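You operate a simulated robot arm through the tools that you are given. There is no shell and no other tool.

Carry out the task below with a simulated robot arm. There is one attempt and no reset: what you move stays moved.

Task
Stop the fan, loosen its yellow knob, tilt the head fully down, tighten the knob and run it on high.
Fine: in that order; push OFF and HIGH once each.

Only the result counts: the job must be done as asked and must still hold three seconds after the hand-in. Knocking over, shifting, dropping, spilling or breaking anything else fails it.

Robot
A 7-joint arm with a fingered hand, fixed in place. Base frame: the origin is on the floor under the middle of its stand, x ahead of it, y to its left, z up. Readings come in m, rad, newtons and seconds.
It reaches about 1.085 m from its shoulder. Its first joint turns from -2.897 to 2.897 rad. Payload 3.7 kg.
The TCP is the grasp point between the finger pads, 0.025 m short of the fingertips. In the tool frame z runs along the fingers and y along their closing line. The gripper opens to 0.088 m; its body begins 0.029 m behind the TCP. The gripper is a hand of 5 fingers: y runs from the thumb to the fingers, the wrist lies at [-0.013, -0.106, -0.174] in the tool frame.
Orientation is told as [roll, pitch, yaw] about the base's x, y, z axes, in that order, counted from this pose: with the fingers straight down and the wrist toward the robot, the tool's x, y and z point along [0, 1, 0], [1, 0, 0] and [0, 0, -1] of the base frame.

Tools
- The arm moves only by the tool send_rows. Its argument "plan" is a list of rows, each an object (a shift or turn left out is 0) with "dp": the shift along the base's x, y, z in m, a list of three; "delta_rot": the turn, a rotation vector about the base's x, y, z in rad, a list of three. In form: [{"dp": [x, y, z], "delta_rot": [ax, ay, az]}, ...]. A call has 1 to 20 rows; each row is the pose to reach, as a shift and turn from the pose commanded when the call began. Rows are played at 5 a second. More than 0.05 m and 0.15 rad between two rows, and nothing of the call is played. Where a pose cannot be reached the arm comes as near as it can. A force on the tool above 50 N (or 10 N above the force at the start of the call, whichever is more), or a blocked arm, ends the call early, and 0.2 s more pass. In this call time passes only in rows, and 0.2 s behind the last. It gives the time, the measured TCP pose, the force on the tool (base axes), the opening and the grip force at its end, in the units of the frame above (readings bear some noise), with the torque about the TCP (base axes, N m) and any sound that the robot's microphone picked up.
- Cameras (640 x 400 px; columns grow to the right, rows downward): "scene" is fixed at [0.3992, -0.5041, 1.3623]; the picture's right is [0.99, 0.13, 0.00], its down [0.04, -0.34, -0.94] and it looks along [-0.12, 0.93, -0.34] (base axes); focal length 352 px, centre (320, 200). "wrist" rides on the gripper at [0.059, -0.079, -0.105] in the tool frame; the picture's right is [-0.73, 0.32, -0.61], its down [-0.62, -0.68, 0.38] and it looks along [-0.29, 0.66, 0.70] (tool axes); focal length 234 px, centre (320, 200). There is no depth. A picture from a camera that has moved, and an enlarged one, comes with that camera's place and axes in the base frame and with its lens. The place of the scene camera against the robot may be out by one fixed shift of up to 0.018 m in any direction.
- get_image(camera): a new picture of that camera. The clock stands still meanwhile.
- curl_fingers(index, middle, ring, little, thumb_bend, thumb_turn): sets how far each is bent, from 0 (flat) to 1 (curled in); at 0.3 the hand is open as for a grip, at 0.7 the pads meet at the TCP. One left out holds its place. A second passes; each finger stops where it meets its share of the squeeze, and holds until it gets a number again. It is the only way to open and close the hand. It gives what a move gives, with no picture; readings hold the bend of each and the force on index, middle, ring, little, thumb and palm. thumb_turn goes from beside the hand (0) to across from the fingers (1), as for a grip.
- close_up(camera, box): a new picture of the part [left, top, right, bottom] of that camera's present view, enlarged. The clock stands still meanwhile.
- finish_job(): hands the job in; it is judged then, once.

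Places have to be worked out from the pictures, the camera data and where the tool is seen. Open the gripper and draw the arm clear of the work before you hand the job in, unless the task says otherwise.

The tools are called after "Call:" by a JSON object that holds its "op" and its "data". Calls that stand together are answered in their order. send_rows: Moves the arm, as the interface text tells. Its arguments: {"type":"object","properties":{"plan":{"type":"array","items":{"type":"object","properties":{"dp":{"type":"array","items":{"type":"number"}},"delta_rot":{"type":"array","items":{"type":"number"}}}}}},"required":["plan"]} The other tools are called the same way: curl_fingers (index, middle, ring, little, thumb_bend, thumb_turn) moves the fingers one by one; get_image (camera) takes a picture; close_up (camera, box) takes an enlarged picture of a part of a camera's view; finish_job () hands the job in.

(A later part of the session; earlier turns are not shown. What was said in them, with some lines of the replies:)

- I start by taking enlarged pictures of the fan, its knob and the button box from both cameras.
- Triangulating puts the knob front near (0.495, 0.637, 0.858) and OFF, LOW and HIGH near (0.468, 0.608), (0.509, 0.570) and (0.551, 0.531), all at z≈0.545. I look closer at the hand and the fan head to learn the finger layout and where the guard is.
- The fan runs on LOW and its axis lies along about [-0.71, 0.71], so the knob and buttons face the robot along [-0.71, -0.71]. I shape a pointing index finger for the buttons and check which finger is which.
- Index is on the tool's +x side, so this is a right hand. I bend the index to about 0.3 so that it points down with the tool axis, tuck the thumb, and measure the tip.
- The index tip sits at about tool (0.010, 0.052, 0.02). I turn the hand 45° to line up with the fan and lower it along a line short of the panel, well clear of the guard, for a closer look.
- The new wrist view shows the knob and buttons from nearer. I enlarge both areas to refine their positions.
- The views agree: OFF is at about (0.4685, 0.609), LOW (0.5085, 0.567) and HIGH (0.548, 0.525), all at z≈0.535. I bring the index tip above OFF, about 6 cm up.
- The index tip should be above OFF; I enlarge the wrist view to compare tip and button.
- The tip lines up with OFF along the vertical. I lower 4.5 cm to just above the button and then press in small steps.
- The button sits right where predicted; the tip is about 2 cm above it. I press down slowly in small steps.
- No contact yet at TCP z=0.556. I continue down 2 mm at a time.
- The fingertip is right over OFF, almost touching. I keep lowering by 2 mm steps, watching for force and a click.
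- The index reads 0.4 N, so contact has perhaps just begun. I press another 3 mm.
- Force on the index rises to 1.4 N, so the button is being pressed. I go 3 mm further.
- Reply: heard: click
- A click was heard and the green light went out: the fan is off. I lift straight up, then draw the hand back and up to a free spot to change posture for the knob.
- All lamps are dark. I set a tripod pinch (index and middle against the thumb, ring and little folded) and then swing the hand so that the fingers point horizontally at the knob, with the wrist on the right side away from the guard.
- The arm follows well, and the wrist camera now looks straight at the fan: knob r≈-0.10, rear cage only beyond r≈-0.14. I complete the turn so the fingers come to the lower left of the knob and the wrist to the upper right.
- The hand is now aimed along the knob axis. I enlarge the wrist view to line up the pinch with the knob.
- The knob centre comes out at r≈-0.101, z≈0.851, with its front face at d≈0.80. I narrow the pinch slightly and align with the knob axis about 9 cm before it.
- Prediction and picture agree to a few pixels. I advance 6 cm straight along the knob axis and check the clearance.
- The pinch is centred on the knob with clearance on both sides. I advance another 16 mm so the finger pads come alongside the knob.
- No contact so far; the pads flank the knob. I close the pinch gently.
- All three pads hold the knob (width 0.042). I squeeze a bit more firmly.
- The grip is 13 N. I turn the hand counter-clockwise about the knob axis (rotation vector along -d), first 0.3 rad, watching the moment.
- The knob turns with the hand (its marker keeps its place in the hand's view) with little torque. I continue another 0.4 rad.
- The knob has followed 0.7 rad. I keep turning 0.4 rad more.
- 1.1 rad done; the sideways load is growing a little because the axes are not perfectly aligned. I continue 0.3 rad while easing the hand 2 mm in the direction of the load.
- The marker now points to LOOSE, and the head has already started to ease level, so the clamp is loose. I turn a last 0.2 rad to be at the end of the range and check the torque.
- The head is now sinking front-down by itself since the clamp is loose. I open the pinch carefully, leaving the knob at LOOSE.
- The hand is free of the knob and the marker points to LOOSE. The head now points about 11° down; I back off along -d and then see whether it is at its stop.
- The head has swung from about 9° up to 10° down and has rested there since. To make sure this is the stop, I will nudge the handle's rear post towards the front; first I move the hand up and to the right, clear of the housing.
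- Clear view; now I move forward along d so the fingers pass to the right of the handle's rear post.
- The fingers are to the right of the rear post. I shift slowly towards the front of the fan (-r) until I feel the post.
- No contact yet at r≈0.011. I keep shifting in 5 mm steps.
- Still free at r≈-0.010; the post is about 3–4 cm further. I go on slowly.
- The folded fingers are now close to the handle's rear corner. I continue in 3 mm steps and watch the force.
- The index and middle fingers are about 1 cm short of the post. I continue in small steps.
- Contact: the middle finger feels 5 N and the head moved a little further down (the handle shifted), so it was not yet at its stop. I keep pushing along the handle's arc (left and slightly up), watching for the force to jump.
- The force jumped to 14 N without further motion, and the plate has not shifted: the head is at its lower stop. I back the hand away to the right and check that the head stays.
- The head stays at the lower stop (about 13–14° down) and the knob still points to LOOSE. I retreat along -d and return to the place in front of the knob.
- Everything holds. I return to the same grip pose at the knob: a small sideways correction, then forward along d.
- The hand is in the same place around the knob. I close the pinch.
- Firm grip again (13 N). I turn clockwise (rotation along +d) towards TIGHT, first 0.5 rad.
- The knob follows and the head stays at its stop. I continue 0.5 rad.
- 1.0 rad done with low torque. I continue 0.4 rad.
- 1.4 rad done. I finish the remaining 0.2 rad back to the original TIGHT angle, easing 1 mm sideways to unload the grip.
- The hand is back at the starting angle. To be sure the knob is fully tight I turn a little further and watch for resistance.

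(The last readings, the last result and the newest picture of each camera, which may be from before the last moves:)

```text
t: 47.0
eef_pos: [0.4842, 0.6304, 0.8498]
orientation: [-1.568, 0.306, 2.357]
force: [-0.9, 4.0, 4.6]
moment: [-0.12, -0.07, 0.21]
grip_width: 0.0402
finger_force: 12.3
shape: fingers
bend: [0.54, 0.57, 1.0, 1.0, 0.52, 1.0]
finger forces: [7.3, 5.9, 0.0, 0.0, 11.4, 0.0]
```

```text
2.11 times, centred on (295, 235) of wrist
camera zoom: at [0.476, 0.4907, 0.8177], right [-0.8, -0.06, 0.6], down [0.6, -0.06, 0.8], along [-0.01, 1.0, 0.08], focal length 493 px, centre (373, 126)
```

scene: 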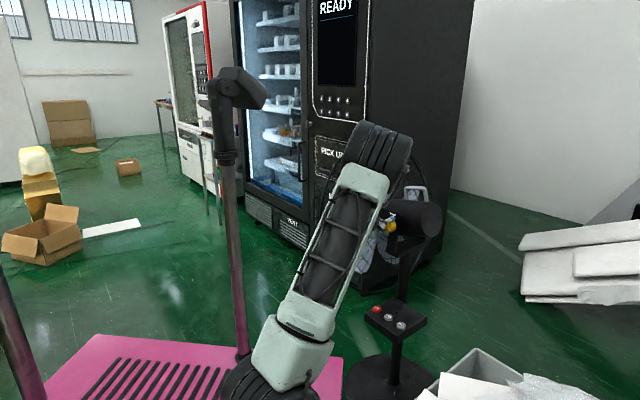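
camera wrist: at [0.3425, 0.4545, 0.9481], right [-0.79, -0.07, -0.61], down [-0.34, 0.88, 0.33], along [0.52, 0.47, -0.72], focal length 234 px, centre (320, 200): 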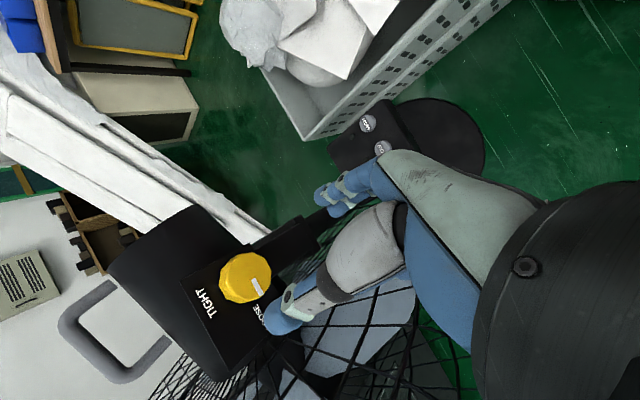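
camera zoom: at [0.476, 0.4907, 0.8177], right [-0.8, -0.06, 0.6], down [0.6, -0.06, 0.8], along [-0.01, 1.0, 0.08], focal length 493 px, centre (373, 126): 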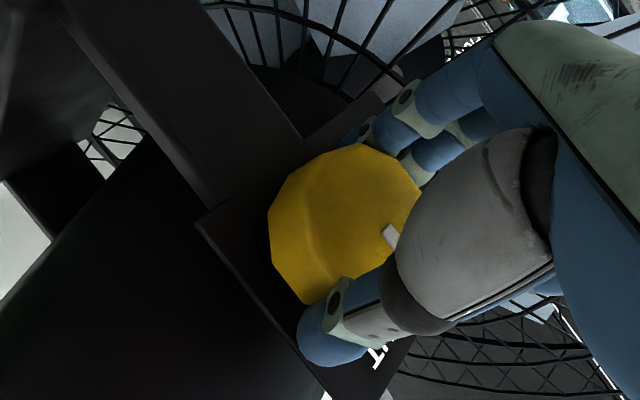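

A slight resistance (0.13 N m) appears. I turn another 0.13 rad to see whether it is the stop.

Call:
{"op": "send_rows", "data": {"plan": [{"delta_rot": [0.0495, 0.0495, 0]}, {"delta_rot": [0.0919, 0.0919, 0]}]}}

Call:
{"op": "close_up", "data": {"camera": "wrist", "box": [190, 140, 400, 330]}}

Call:
{"op": "get_image", "data": {"camera": "scene"}}

```text
t: 47.6
eef_pos: [0.4849, 0.6303, 0.8494]
orientation: [-1.569, 0.174, 2.357]
force: [-1.4, 4.1, 0.7]
moment: [-0.25, -0.17, 0.25]
grip_width: 0.0397
finger_force: 12.9
shape: fingers
bend: [0.54, 0.57, 1.0, 1.0, 0.52, 1.0]
finger forces: [7.8, 6.3, 0.1, 0.0, 11.6, 0.0]
```

```text
2.11 times, centred on (295, 235) of wrist
camera zoom: at [0.4725, 0.4938, 0.806], right [-0.74, -0.12, 0.66], down [0.67, -0.12, 0.73], along [0.0, 0.99, 0.17], focal length 493 px, centre (373, 126)
```

zoom: 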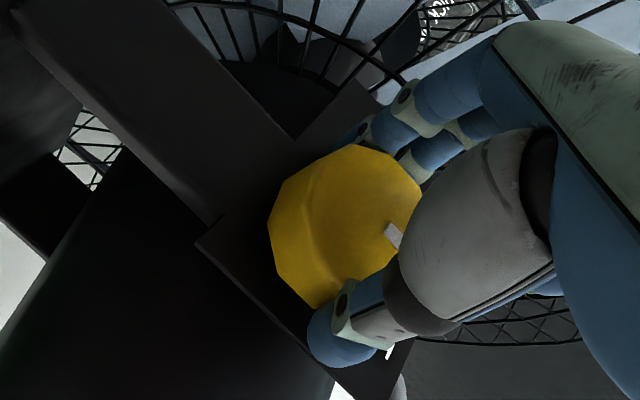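

```text
taken
```

scene: 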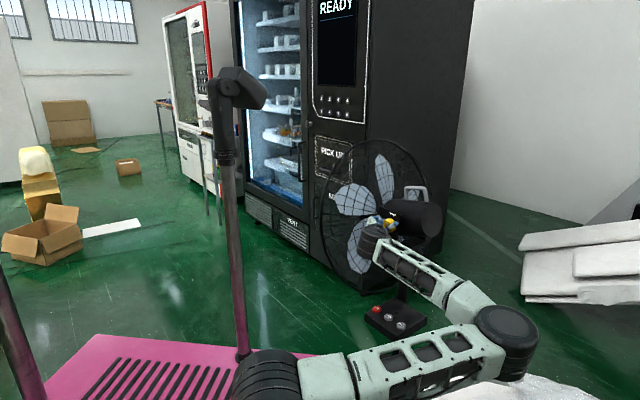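

The torque has risen to 0.3 N m, which looks like the tight stop. The elbow has swung out to the right but stays well above the crate; I check the marker in an enlarged view.

Call:
{"op": "close_up", "data": {"camera": "scene", "box": [360, 180, 440, 240]}}

Call:
{"op": "close_up", "data": {"camera": "scene", "box": [370, 205, 410, 235]}}

```text
6.67 times, centred on (400, 210) of scene
camera zoom: at [0.3992, -0.5041, 1.3623], right [0.99, 0.13, 0.0], down [0.04, -0.34, -0.94], along [-0.12, 0.93, -0.34], focal length 2349 px, centre (-213, 133)
```

zoom: 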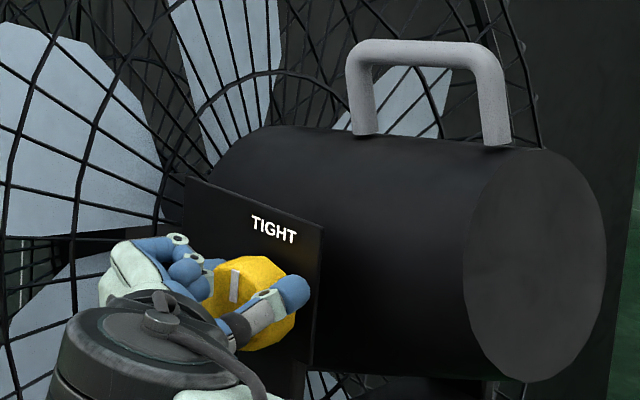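

```text
13.33 times, centred on (390, 220) of scene
camera zoom: at [0.3992, -0.5041, 1.3623], right [0.99, 0.13, 0.0], down [0.04, -0.34, -0.94], along [-0.12, 0.93, -0.34], focal length 4698 px, centre (-613, -67)
```

zoom: 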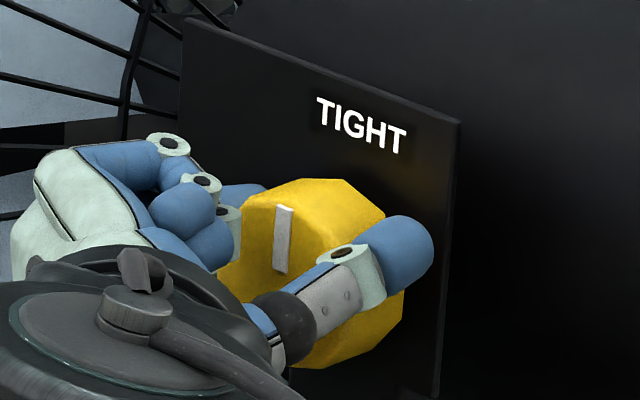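

The marker is back at exactly the original TIGHT angle and the head is still at its lower stop. I open the pinch and back straight off.

Call:
{"op": "curl_fingers", "data": {"index": 0.35, "middle": 0.35, "thumb_bend": 0.33}}

Call:
{"op": "send_rows", "data": {"plan": [{"dp": [-0.008, -0.008, 0]}, {"dp": [-0.02, -0.02, 0]}, {"dp": [-0.038, -0.038, 0]}, {"dp": [-0.058, -0.058, 0]}, {"dp": [-0.08, -0.08, 0]}]}}

Call:
{"op": "close_up", "data": {"camera": "scene", "box": [360, 180, 440, 240]}}

Call:
{"op": "get_image", "data": {"camera": "scene"}}

Call:
{"op": "get_image", "data": {"camera": "wrist"}}

```text
t: 48.6
eef_pos: [0.484, 0.6287, 0.8504]
orientation: [-1.57, 0.175, 2.356]
force: [1.1, 0.0, 0.8]
moment: [0.03, -0.02, 0.0]
grip_width: 0.0757
finger_force: 0.1
shape: fingers
bend: [0.35, 0.35, 1.0, 1.0, 0.33, 0.98]
finger forces: [0.1, 0.0, 0.0, 0.1, 0.0, 0.0]
```

```text
t: 49.8
eef_pos: [0.4258, 0.5509, 0.8428]
orientation: [-1.567, 0.176, 2.369]
force: [0.5, -0.3, -0.1]
moment: [-0.01, 0.05, 0.02]
grip_width: 0.076
finger_force: 0.0
shape: fingers
bend: [0.35, 0.35, 1.0, 1.0, 0.33, 0.98]
finger forces: [0.0, 0.1, 0.1, 0.1, 0.1, 0.1]
out of reach, approached as far as the arm can: row 5
```

```text
6.67 times, centred on (400, 210) of scene
camera zoom: at [0.3992, -0.5041, 1.3623], right [0.99, 0.13, 0.0], down [0.04, -0.34, -0.94], along [-0.12, 0.93, -0.34], focal length 2349 px, centre (-213, 133)
```

zoom: 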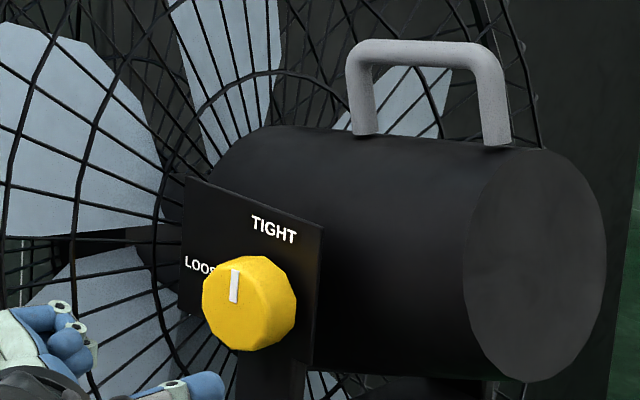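

```text
taken
```

scene: 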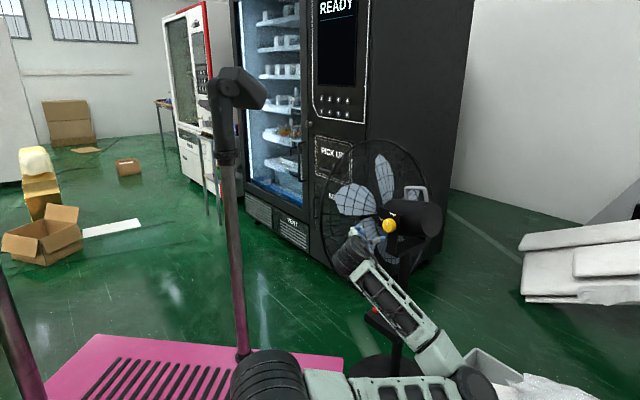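

```text
taken
camera wrist: at [0.4157, 0.4151, 0.8003], right [-0.74, -0.12, 0.66], down [0.67, -0.12, 0.73], along [-0.01, 0.99, 0.17], focal length 234 px, centre (320, 200)
```

wrist: 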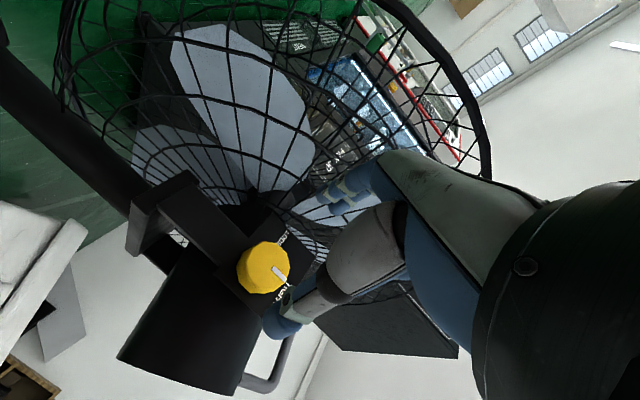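

The knob is at TIGHT as it was originally, and the head stays down. But the elbow has come low on the right; before anything else I turn the hand back counter-clockwise in the air to raise the elbow, checking as I go.

Call:
{"op": "send_rows", "data": {"plan": [{"dp": [0.004, 0.004, 0.003], "delta_rot": [-0.0707, -0.0707, 0]}, {"dp": [0.004, 0.004, 0.006], "delta_rot": [-0.1414, -0.1414, 0]}, {"dp": [0.004, 0.004, 0.01], "delta_rot": [-0.2121, -0.2121, 0]}]}}

Call:
{"op": "get_image", "data": {"camera": "scene"}}

```text
t: 50.6
eef_pos: [0.4301, 0.5545, 0.8525]
orientation: [-1.57, 0.476, 2.355]
force: [0.1, 0.0, -0.6]
moment: [-0.02, -0.01, -0.01]
grip_width: 0.0758
finger_force: 0.0
shape: fingers
bend: [0.35, 0.35, 1.0, 1.0, 0.33, 0.98]
finger forces: [0.1, 0.0, 0.1, 0.1, 0.1, 0.0]
```

```text
taken
```

scene: 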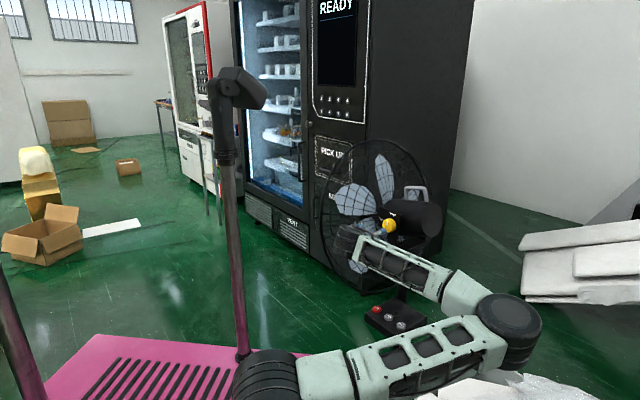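

The elbow rises as expected. I continue counter-clockwise, with the hand clear of the knob.

Call:
{"op": "send_rows", "data": {"plan": [{"dp": [-0.002, -0.002, 0.005], "delta_rot": [-0.0707, -0.0707, 0]}, {"dp": [-0.004, -0.004, 0.01], "delta_rot": [-0.1414, -0.1414, 0]}, {"dp": [-0.006, -0.006, 0.015], "delta_rot": [-0.2121, -0.2121, 0]}, {"dp": [-0.008, -0.008, 0.02], "delta_rot": [-0.2828, -0.2828, 0]}, {"dp": [-0.01, -0.01, 0.025], "delta_rot": [-0.3535, -0.3535, 0]}]}}

Call:
{"op": "get_image", "data": {"camera": "scene"}}

```text
t: 51.8
eef_pos: [0.4213, 0.5459, 0.8793]
orientation: [-1.57, 0.978, 2.353]
force: [0.3, -0.6, -1.0]
moment: [0.04, 0.01, -0.01]
grip_width: 0.076
finger_force: 0.1
shape: fingers
bend: [0.35, 0.35, 1.0, 1.0, 0.33, 0.98]
finger forces: [0.0, 0.0, 0.1, 0.0, 0.0, 0.0]
```

```text
taken
```

scene: 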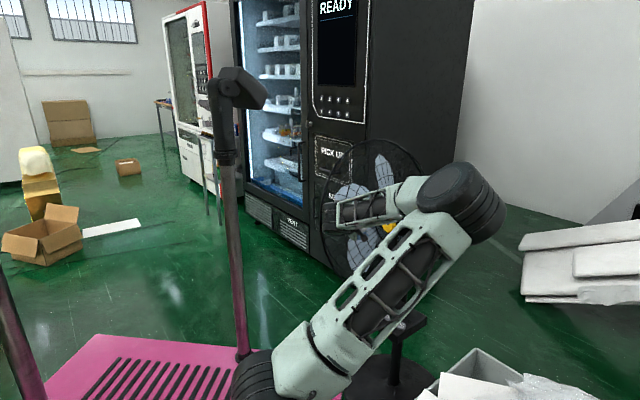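

The elbow is rising well. I now turn the hand back towards the pointing posture in two stages, retreating slightly and watching the elbow.

Call:
{"op": "send_rows", "data": {"plan": [{"dp": [-0.002, -0.008, 0.006], "delta_rot": [0.0725, 0.1025, -0.0694]}, {"dp": [-0.004, -0.016, 0.012], "delta_rot": [0.145, 0.205, -0.1388]}, {"dp": [-0.005, -0.024, 0.018], "delta_rot": [0.2175, 0.3075, -0.2082]}, {"dp": [-0.006, -0.031, 0.024], "delta_rot": [0.29, 0.41, -0.2775]}]}}

Call:
{"op": "get_image", "data": {"camera": "scene"}}

```text
t: 52.8
eef_pos: [0.4142, 0.5153, 0.9014]
orientation: [-1.402, 0.487, 2.185]
force: [0.2, -0.5, -0.4]
moment: [0.01, -0.02, 0.03]
grip_width: 0.0759
finger_force: 0.0
shape: fingers
bend: [0.35, 0.35, 1.0, 1.0, 0.33, 0.98]
finger forces: [0.1, 0.1, 0.1, 0.0, 0.1, 0.0]
```

```text
taken
```

scene: 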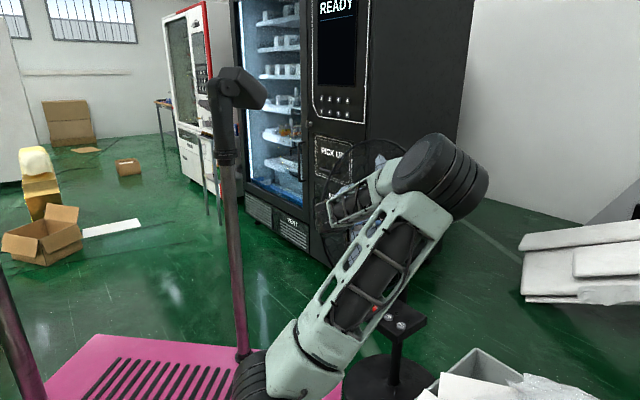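

The elbow keeps rising. I continue the second stage to the intermediate posture.

Call:
{"op": "send_rows", "data": {"plan": [{"dp": [0.0, -0.007, 0.004], "delta_rot": [0.0725, 0.1025, -0.0694]}, {"dp": [0.0, -0.014, 0.008], "delta_rot": [0.145, 0.205, -0.1388]}, {"dp": [-0.001, -0.021, 0.01], "delta_rot": [0.2175, 0.3075, -0.2082]}, {"dp": [-0.002, -0.028, 0.01], "delta_rot": [0.29, 0.41, -0.2775]}, {"dp": [-0.002, -0.035, 0.01], "delta_rot": [0.3625, 0.5125, -0.3469]}, {"dp": [-0.002, -0.042, 0.01], "delta_rot": [0.435, 0.615, -0.4163]}, {"dp": [-0.002, -0.045, 0.01], "delta_rot": [0.5075, 0.7175, -0.4857]}, {"dp": [-0.002, -0.045, 0.01], "delta_rot": [0.58, 0.8198, -0.5551]}]}}

Call:
{"op": "get_image", "data": {"camera": "scene"}}

Call:
{"op": "get_image", "data": {"camera": "wrist"}}

```text
t: 54.6
eef_pos: [0.4128, 0.469, 0.9116]
orientation: [-0.842, -0.343, 1.629]
force: [-0.4, 0.1, -0.2]
moment: [0.03, -0.01, -0.01]
grip_width: 0.0762
finger_force: 0.0
shape: fingers
bend: [0.35, 0.35, 1.0, 1.0, 0.33, 0.98]
finger forces: [0.0, 0.1, 0.0, 0.0, 0.0, 0.1]
```

```text
taken
```

scene: 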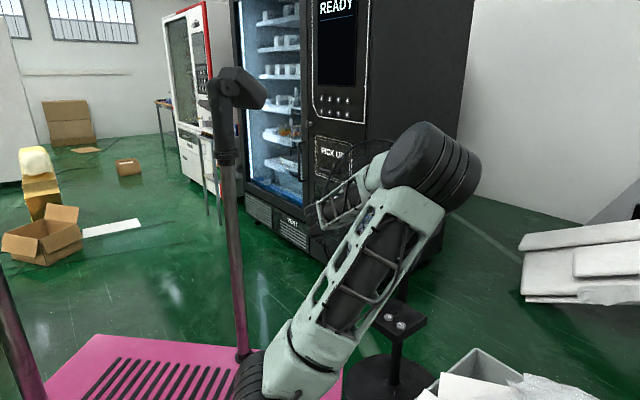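

```text
taken
camera wrist: at [0.2999, 0.3805, 0.9104], right [0.03, -0.01, 1.0], down [0.74, -0.67, -0.03], along [0.67, 0.74, -0.01], focal length 234 px, centre (320, 200)
```

wrist: 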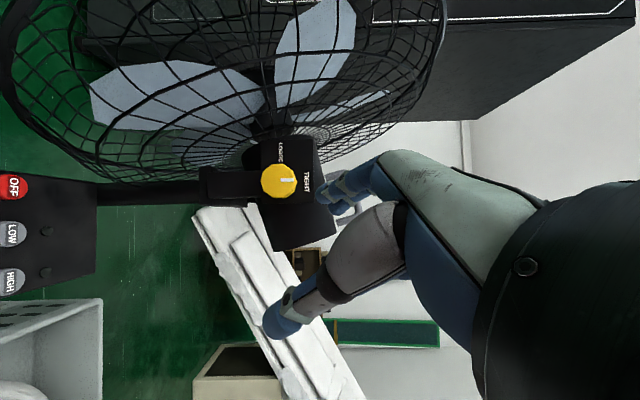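

Back in the intermediate posture with the elbow high. I shape the pointing index again and complete the turn to fingers-down, at a spot short of the panel and in line with HIGH.

Call:
{"op": "curl_fingers", "data": {"index": 0.3, "middle": 1, "ring": 1, "little": 1, "thumb_bend": 0.2, "thumb_turn": 0.9}}

Call:
{"op": "send_rows", "data": {"plan": [{"dp": [0.003, -0.0074, 0.003], "delta_rot": [0, 0.114, -0.0806]}, {"dp": [0.006, -0.0148, 0.006], "delta_rot": [0, 0.228, -0.1612]}, {"dp": [0.009, -0.0221, 0.009], "delta_rot": [0, 0.342, -0.2418]}, {"dp": [0.012, -0.0295, 0.01], "delta_rot": [0, 0.456, -0.3224]}, {"dp": [0.015, -0.0369, 0.01], "delta_rot": [0, 0.57, -0.403]}, {"dp": [0.018, -0.0443, 0.01], "delta_rot": [0, 0.684, -0.4836]}, {"dp": [0.021, -0.0516, 0.005], "delta_rot": [0, 0.798, -0.5642]}, {"dp": [0.0256, -0.059, 0.0], "delta_rot": [0, 0.912, -0.6448]}]}}

Call:
{"op": "get_image", "data": {"camera": "scene"}}

Call:
{"op": "get_image", "data": {"camera": "wrist"}}

```text
t: 55.6
eef_pos: [0.4123, 0.4697, 0.9122]
orientation: [-0.846, -0.34, 1.63]
force: [0.3, -0.2, 1.0]
moment: [-0.01, -0.01, -0.01]
grip_width: 0.0927
finger_force: 0.1
shape: fingers
bend: [0.3, 1.0, 1.0, 1.0, 0.2, 0.87]
finger forces: [0.1, 0.0, 0.0, 0.0, 0.0, 0.0]
```

```text
t: 57.4
eef_pos: [0.4372, 0.411, 0.9106]
orientation: [0.002, 0.002, 0.784]
force: [-0.3, -0.6, -0.6]
moment: [-0.03, 0.0, -0.01]
grip_width: 0.0928
finger_force: 0.2
shape: fingers
bend: [0.3, 1.0, 1.0, 1.0, 0.2, 0.87]
finger forces: [0.1, 0.1, 0.1, 0.0, 0.0, 0.1]
```

```text
taken
```

scene: 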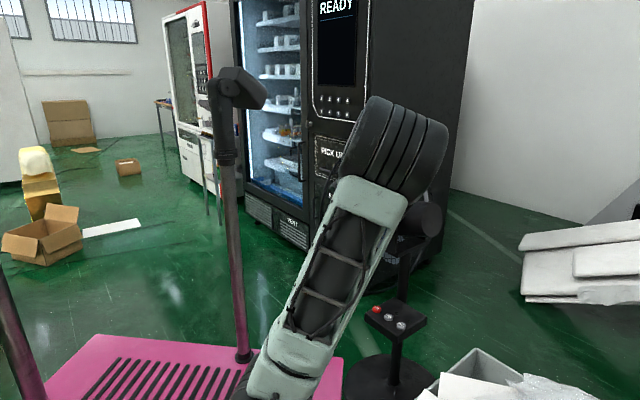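

```text
taken
camera wrist: at [0.3411, 0.3971, 1.0168], right [0.74, -0.29, 0.61], down [-0.04, -0.92, -0.38], along [0.67, 0.26, -0.7], focal length 234 px, centre (320, 200)
```

wrist: 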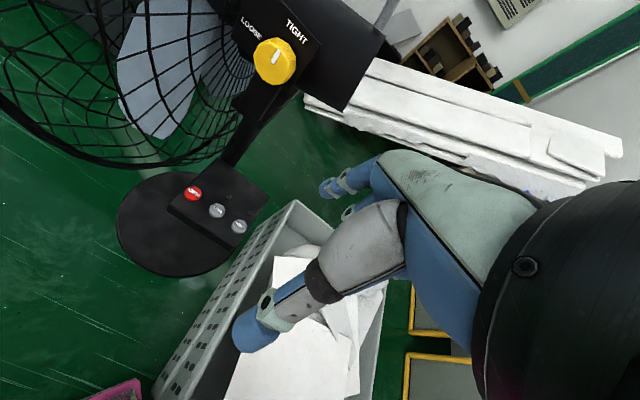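

The posture is right and the arm is elbow-up. I descend to hover the index tip about 5 cm above HIGH (0.548, 0.525).

Call:
{"op": "send_rows", "data": {"plan": [{"dp": [0.004, 0.003, -0.045]}, {"dp": [0.01, 0.008, -0.09]}, {"dp": [0.018, 0.015, -0.135]}, {"dp": [0.028, 0.024, -0.178]}, {"dp": [0.04, 0.035, -0.218]}, {"dp": [0.053, 0.047, -0.252]}, {"dp": [0.067, 0.06, -0.28]}, {"dp": [0.0818, 0.0727, -0.3]}]}}

Call:
{"op": "get_image", "data": {"camera": "scene"}}

Call:
{"op": "close_up", "data": {"camera": "wrist", "box": [230, 140, 390, 260]}}

```text
t: 59.2
eef_pos: [0.518, 0.4835, 0.6115]
orientation: [0.002, 0.0, 0.785]
force: [0.5, 0.0, 0.6]
moment: [0.0, 0.0, 0.01]
grip_width: 0.0928
finger_force: 0.0
shape: fingers
bend: [0.3, 1.0, 1.0, 1.0, 0.2, 0.87]
finger forces: [0.0, 0.1, 0.0, 0.0, 0.1, 0.0]
```

```text
taken
```

scene: 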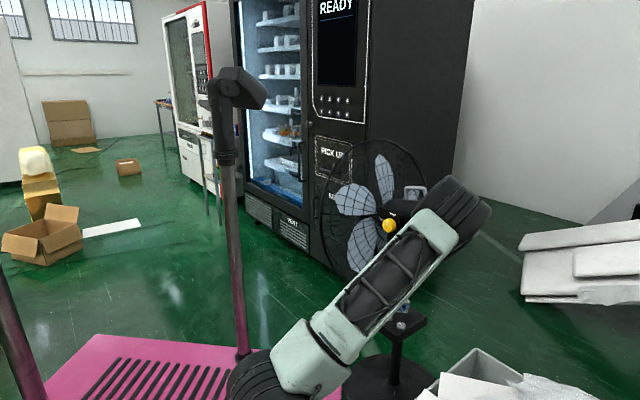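

```text
3.33 times, centred on (310, 200) of wrist
camera zoom: at [0.4223, 0.4701, 0.7168], right [0.74, -0.29, 0.61], down [-0.04, -0.92, -0.38], along [0.67, 0.26, -0.7], focal length 781 px, centre (353, 200)
```

zoom: 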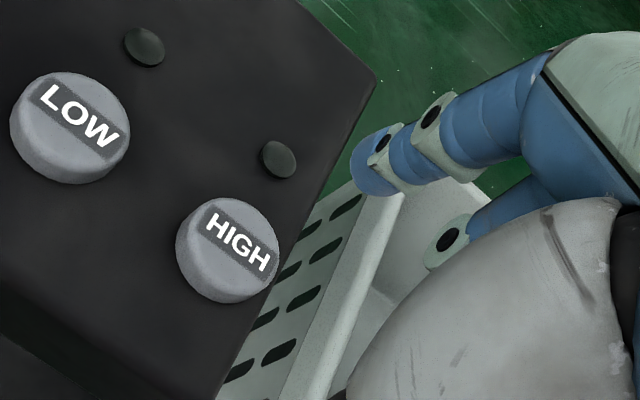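

HIGH lies under the tip to within 2–3 mm. I correct slightly and lower to just above the button.

Call:
{"op": "send_rows", "data": {"plan": [{"dp": [0.0005, 0.002, -0.015]}, {"dp": [0.0008, 0.003, -0.03]}, {"dp": [0.0008, 0.003, -0.045]}, {"dp": [0.0008, 0.003, -0.053]}]}}

Call:
{"op": "close_up", "data": {"camera": "wrist", "box": [230, 140, 390, 260]}}

Call:
{"op": "close_up", "data": {"camera": "scene", "box": [360, 280, 440, 340]}}

```text
t: 60.2
eef_pos: [0.52, 0.4865, 0.5579]
orientation: [0.001, 0.0, 0.785]
force: [0.4, -0.1, -0.2]
moment: [-0.01, 0.02, 0.01]
grip_width: 0.0929
finger_force: 0.1
shape: fingers
bend: [0.3, 1.0, 1.0, 1.0, 0.2, 0.87]
finger forces: [0.0, 0.1, 0.1, 0.1, 0.0, 0.0]
```

```text
3.33 times, centred on (310, 200) of wrist
camera zoom: at [0.4238, 0.473, 0.6641], right [0.74, -0.29, 0.61], down [-0.04, -0.92, -0.38], along [0.67, 0.26, -0.7], focal length 781 px, centre (353, 200)
```

zoom: 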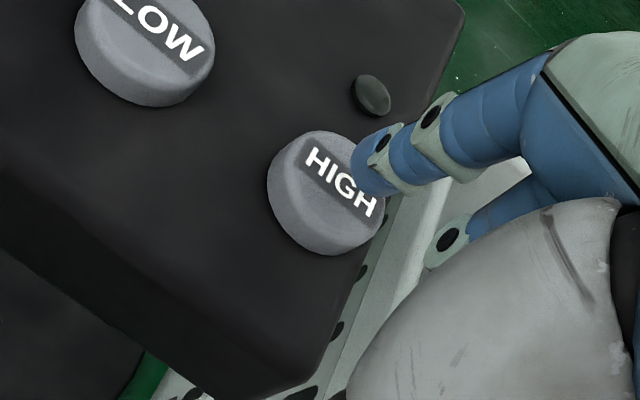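

```text
6.67 times, centred on (400, 310) of scene
camera zoom: at [0.3992, -0.5041, 1.3623], right [0.99, 0.13, 0.0], down [0.04, -0.34, -0.94], along [-0.12, 0.93, -0.34], focal length 2349 px, centre (-213, -533)
```

zoom: 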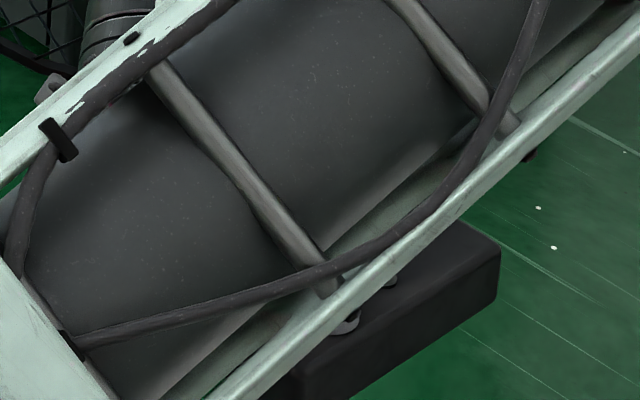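

The button will come right under the tip. I press down in small steps as for OFF.

Call:
{"op": "send_rows", "data": {"plan": [{"dp": [0, 0, -0.003]}, {"dp": [0, 0, -0.006]}, {"dp": [0, 0, -0.009]}]}}

Call:
{"op": "get_image", "data": {"camera": "scene"}}

```text
t: 61.0
eef_pos: [0.5193, 0.4855, 0.5498]
orientation: [0.001, 0.0, 0.784]
force: [-0.2, 0.5, -0.8]
moment: [-0.02, 0.02, 0.0]
grip_width: 0.093
finger_force: 0.1
shape: fingers
bend: [0.3, 1.0, 1.0, 1.0, 0.2, 0.87]
finger forces: [0.1, 0.0, 0.0, 0.0, 0.1, 0.0]
```

```text
taken
```

scene: 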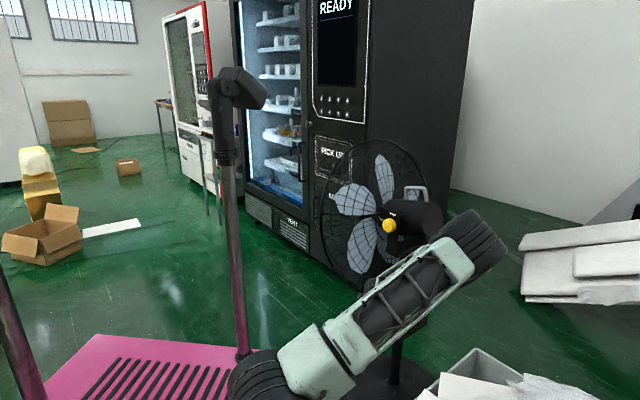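

No contact yet at TCP z=0.550; the arm is clear of the crate. I press on by 3 mm at a time.

Call:
{"op": "send_rows", "data": {"plan": [{"dp": [0, 0, -0.0015]}, {"dp": [0, 0, -0.003]}]}}

```text
t: 61.6
eef_pos: [0.5216, 0.4868, 0.5463]
orientation: [0.0, 0.0, 0.784]
force: [-0.4, 0.1, 1.3]
moment: [0.03, 0.0, 0.0]
grip_width: 0.0929
finger_force: 1.2
shape: fingers
bend: [0.3, 1.0, 1.0, 1.0, 0.2, 0.87]
finger forces: [1.2, 0.0, 0.1, 0.1, 0.0, 0.0]
```

Contact: 1.2 N on the index. I press 3 mm more.

Call:
{"op": "send_rows", "data": {"plan": [{"dp": [0, 0, -0.0015]}, {"dp": [0, 0, -0.003]}]}}

```text
t: 62.2
eef_pos: [0.5213, 0.4859, 0.5439]
orientation: [0.001, 0.0, 0.785]
force: [-1.1, -0.5, 1.8]
moment: [0.09, -0.09, 0.02]
grip_width: 0.093
finger_force: 1.7
shape: fingers
bend: [0.3, 1.0, 1.0, 1.0, 0.2, 0.87]
finger forces: [2.2, 0.1, 0.0, 0.0, 0.0, 0.1]
heard: click
```

Click heard. I lift straight up without touching it again and check the lamp.

Call:
{"op": "send_rows", "data": {"plan": [{"dp": [0, 0, 0.015]}, {"dp": [0, 0, 0.04]}, {"dp": [0, 0, 0.07]}]}}

Call:
{"op": "get_image", "data": {"camera": "wrist"}}

Call:
{"op": "get_image", "data": {"camera": "scene"}}

```text
t: 63.0
eef_pos: [0.5209, 0.4859, 0.6137]
orientation: [0.002, 0.0, 0.785]
force: [-0.4, -0.7, 0.1]
moment: [-0.02, 0.03, -0.01]
grip_width: 0.0929
finger_force: 0.0
shape: fingers
bend: [0.3, 1.0, 1.0, 1.0, 0.2, 0.87]
finger forces: [0.1, 0.0, 0.0, 0.1, 0.0, 0.1]
```

```text
taken
camera wrist: at [0.4238, 0.4731, 0.7194], right [0.74, -0.29, 0.61], down [-0.04, -0.92, -0.38], along [0.67, 0.26, -0.7], focal length 234 px, centre (320, 200)
```

wrist: 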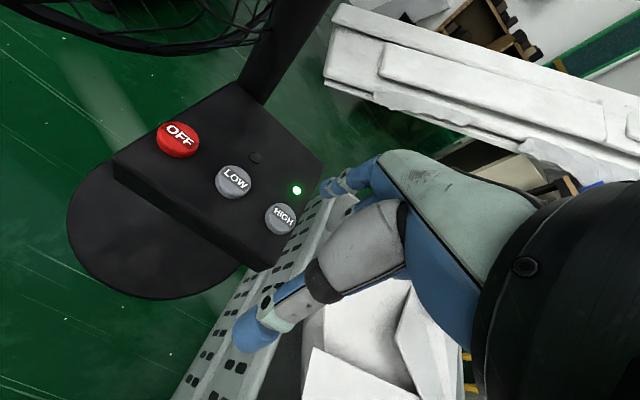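

```text
taken
```

scene: 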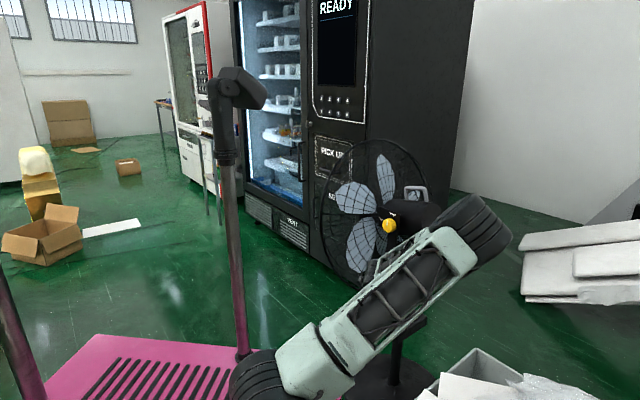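

The green lamp at HIGH is lit. I retrace the approach, up and back, keeping clear of the fan.

Call:
{"op": "send_rows", "data": {"plan": [{"dp": [-0.015, -0.013, 0.02]}, {"dp": [-0.029, -0.026, 0.048]}, {"dp": [-0.042, -0.038, 0.082]}, {"dp": [-0.054, -0.049, 0.122]}, {"dp": [-0.064, -0.058, 0.165]}, {"dp": [-0.072, -0.065, 0.21]}, {"dp": [-0.078, -0.07, 0.255]}, {"dp": [-0.082, -0.073, 0.3]}]}}

Call:
{"op": "get_image", "data": {"camera": "wrist"}}

Call:
{"op": "get_image", "data": {"camera": "scene"}}

```text
t: 64.8
eef_pos: [0.4388, 0.4131, 0.9123]
orientation: [0.002, 0.0, 0.782]
force: [-0.2, -0.3, 0.2]
moment: [-0.01, 0.0, 0.01]
grip_width: 0.0931
finger_force: 0.0
shape: fingers
bend: [0.3, 1.0, 1.0, 1.0, 0.2, 0.87]
finger forces: [0.0, 0.0, 0.0, 0.0, 0.0, 0.0]
```

```text
taken
camera wrist: at [0.343, 0.3995, 1.0184], right [0.74, -0.29, 0.61], down [-0.04, -0.92, -0.38], along [0.67, 0.26, -0.7], focal length 234 px, centre (320, 200)
```

wrist: 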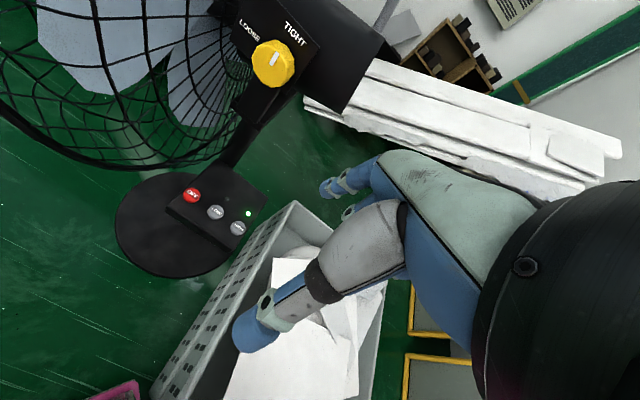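

```text
taken
```

scene: 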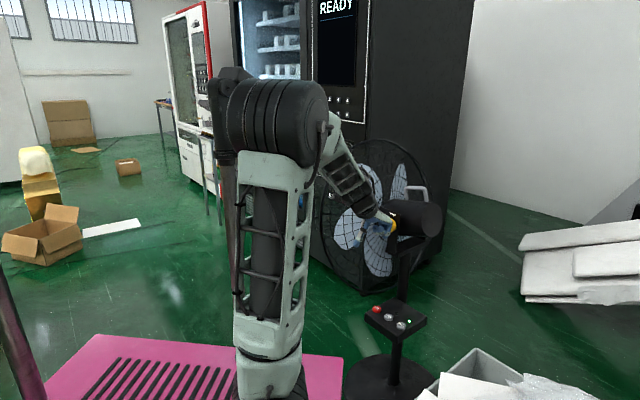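

The lamp at HIGH is on and the blades are turning. I lift the arm further clear and then open the hand.

Call:
{"op": "send_rows", "data": {"plan": [{"dp": [-0.015, -0.01, 0.04]}, {"dp": [-0.03, -0.02, 0.08]}, {"dp": [-0.045, -0.03, 0.12]}, {"dp": [-0.06, -0.04, 0.16]}, {"dp": [-0.075, -0.05, 0.2]}, {"dp": [-0.085, -0.055, 0.235]}]}}

Call:
{"op": "curl_fingers", "data": {"index": 0.3, "middle": 0.3, "ring": 0.3, "little": 0.3, "thumb_bend": 0.3, "thumb_turn": 1}}

Call:
{"op": "get_image", "data": {"camera": "scene"}}

Call:
{"op": "close_up", "data": {"camera": "scene", "box": [360, 180, 440, 240]}}

Call:
{"op": "close_up", "data": {"camera": "scene", "box": [350, 290, 440, 350]}}

Call:
{"op": "get_image", "data": {"camera": "wrist"}}

```text
t: 66.2
eef_pos: [0.3528, 0.3583, 1.1479]
orientation: [-0.001, 0.002, 0.784]
force: [-0.1, 1.6, -0.3]
moment: [-0.02, 0.01, 0.03]
grip_width: 0.0931
finger_force: 0.0
shape: fingers
bend: [0.3, 1.0, 1.0, 1.0, 0.2, 0.87]
finger forces: [0.0, 0.0, 0.1, 0.0, 0.0, 0.1]
```

```text
t: 67.2
eef_pos: [0.3534, 0.3583, 1.148]
orientation: [0.0, 0.0, 0.783]
force: [-0.1, -0.7, 0.5]
moment: [-0.05, 0.0, 0.0]
grip_width: 0.0853
finger_force: 0.1
shape: fingers
bend: [0.3, 0.3, 0.3, 0.3, 0.3, 0.97]
finger forces: [0.0, 0.0, 0.1, 0.0, 0.0, 0.0]
```

```text
taken
```

scene: 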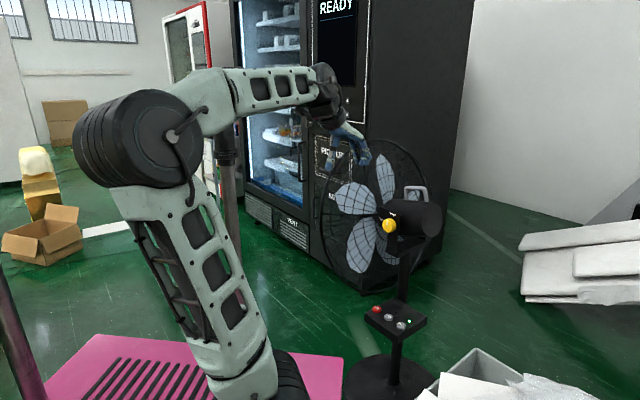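

```text
6.67 times, centred on (400, 210) of scene
camera zoom: at [0.3992, -0.5041, 1.3623], right [0.99, 0.13, 0.0], down [0.04, -0.34, -0.94], along [-0.12, 0.93, -0.34], focal length 2349 px, centre (-213, 133)
```

zoom: 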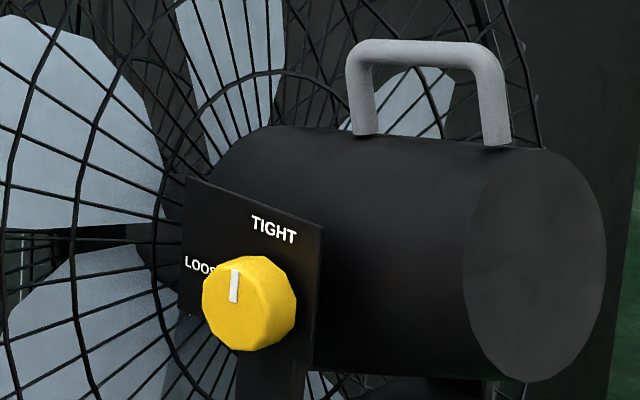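

```text
6.67 times, centred on (395, 320) of scene
camera zoom: at [0.3992, -0.5041, 1.3623], right [0.99, 0.13, 0.0], down [0.04, -0.34, -0.94], along [-0.12, 0.93, -0.34], focal length 2349 px, centre (-180, -600)
```

zoom: 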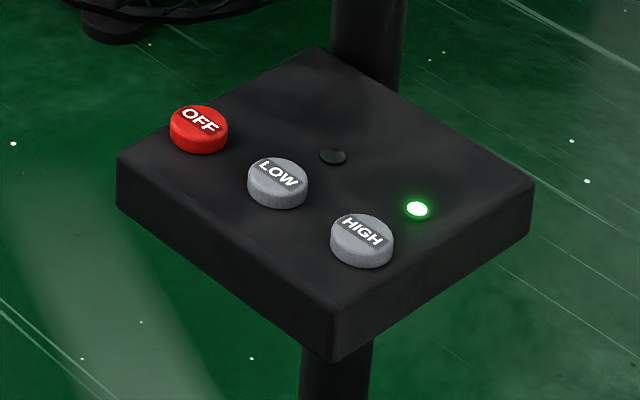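

```text
taken
camera wrist: at [0.2562, 0.3448, 1.2539], right [0.74, -0.29, 0.61], down [-0.04, -0.92, -0.38], along [0.67, 0.26, -0.7], focal length 234 px, centre (320, 200)
```

wrist: 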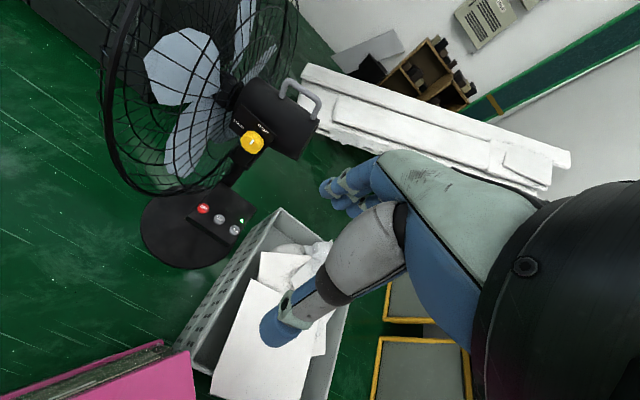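

All checks pass: the knob marker is at TIGHT, the head still rests at its lower stop, only the HIGH lamp is lit, the panel and crate have not moved, and the hand is open and clear. I hand in the job.

Call:
{"op": "finish_job", "data": {}}

```text
The job is handed in.
```

I did all the steps in the order you gave and handed the job in. The result isn't back yet.

1. **Stop the fan:** I pressed OFF once. It clicked and the running lamp went out.
2. **Loosen the knob:** I turned the yellow knob to LOOSE. The head began to sink forward by itself.
3. **Tilt fully down:** I pushed on the handle until the head stopped moving, even at about 14 N. It settled about 13–14° below level. I took that as the lower stop from the feel of the push, since I couldn't see the stop itself.
4. **Tighten the knob:** I turned it back until it resisted, with its marker at the same TIGHT position as at the start. The head has stayed put since.
5. **Run on high:** I pressed HIGH once. It clicked, only the HIGH lamp is lit, and the blades had changed position between pictures.

In the last pictures the fan's button panel and the crate of papers were where they started. The hand is open and clear of the fan.
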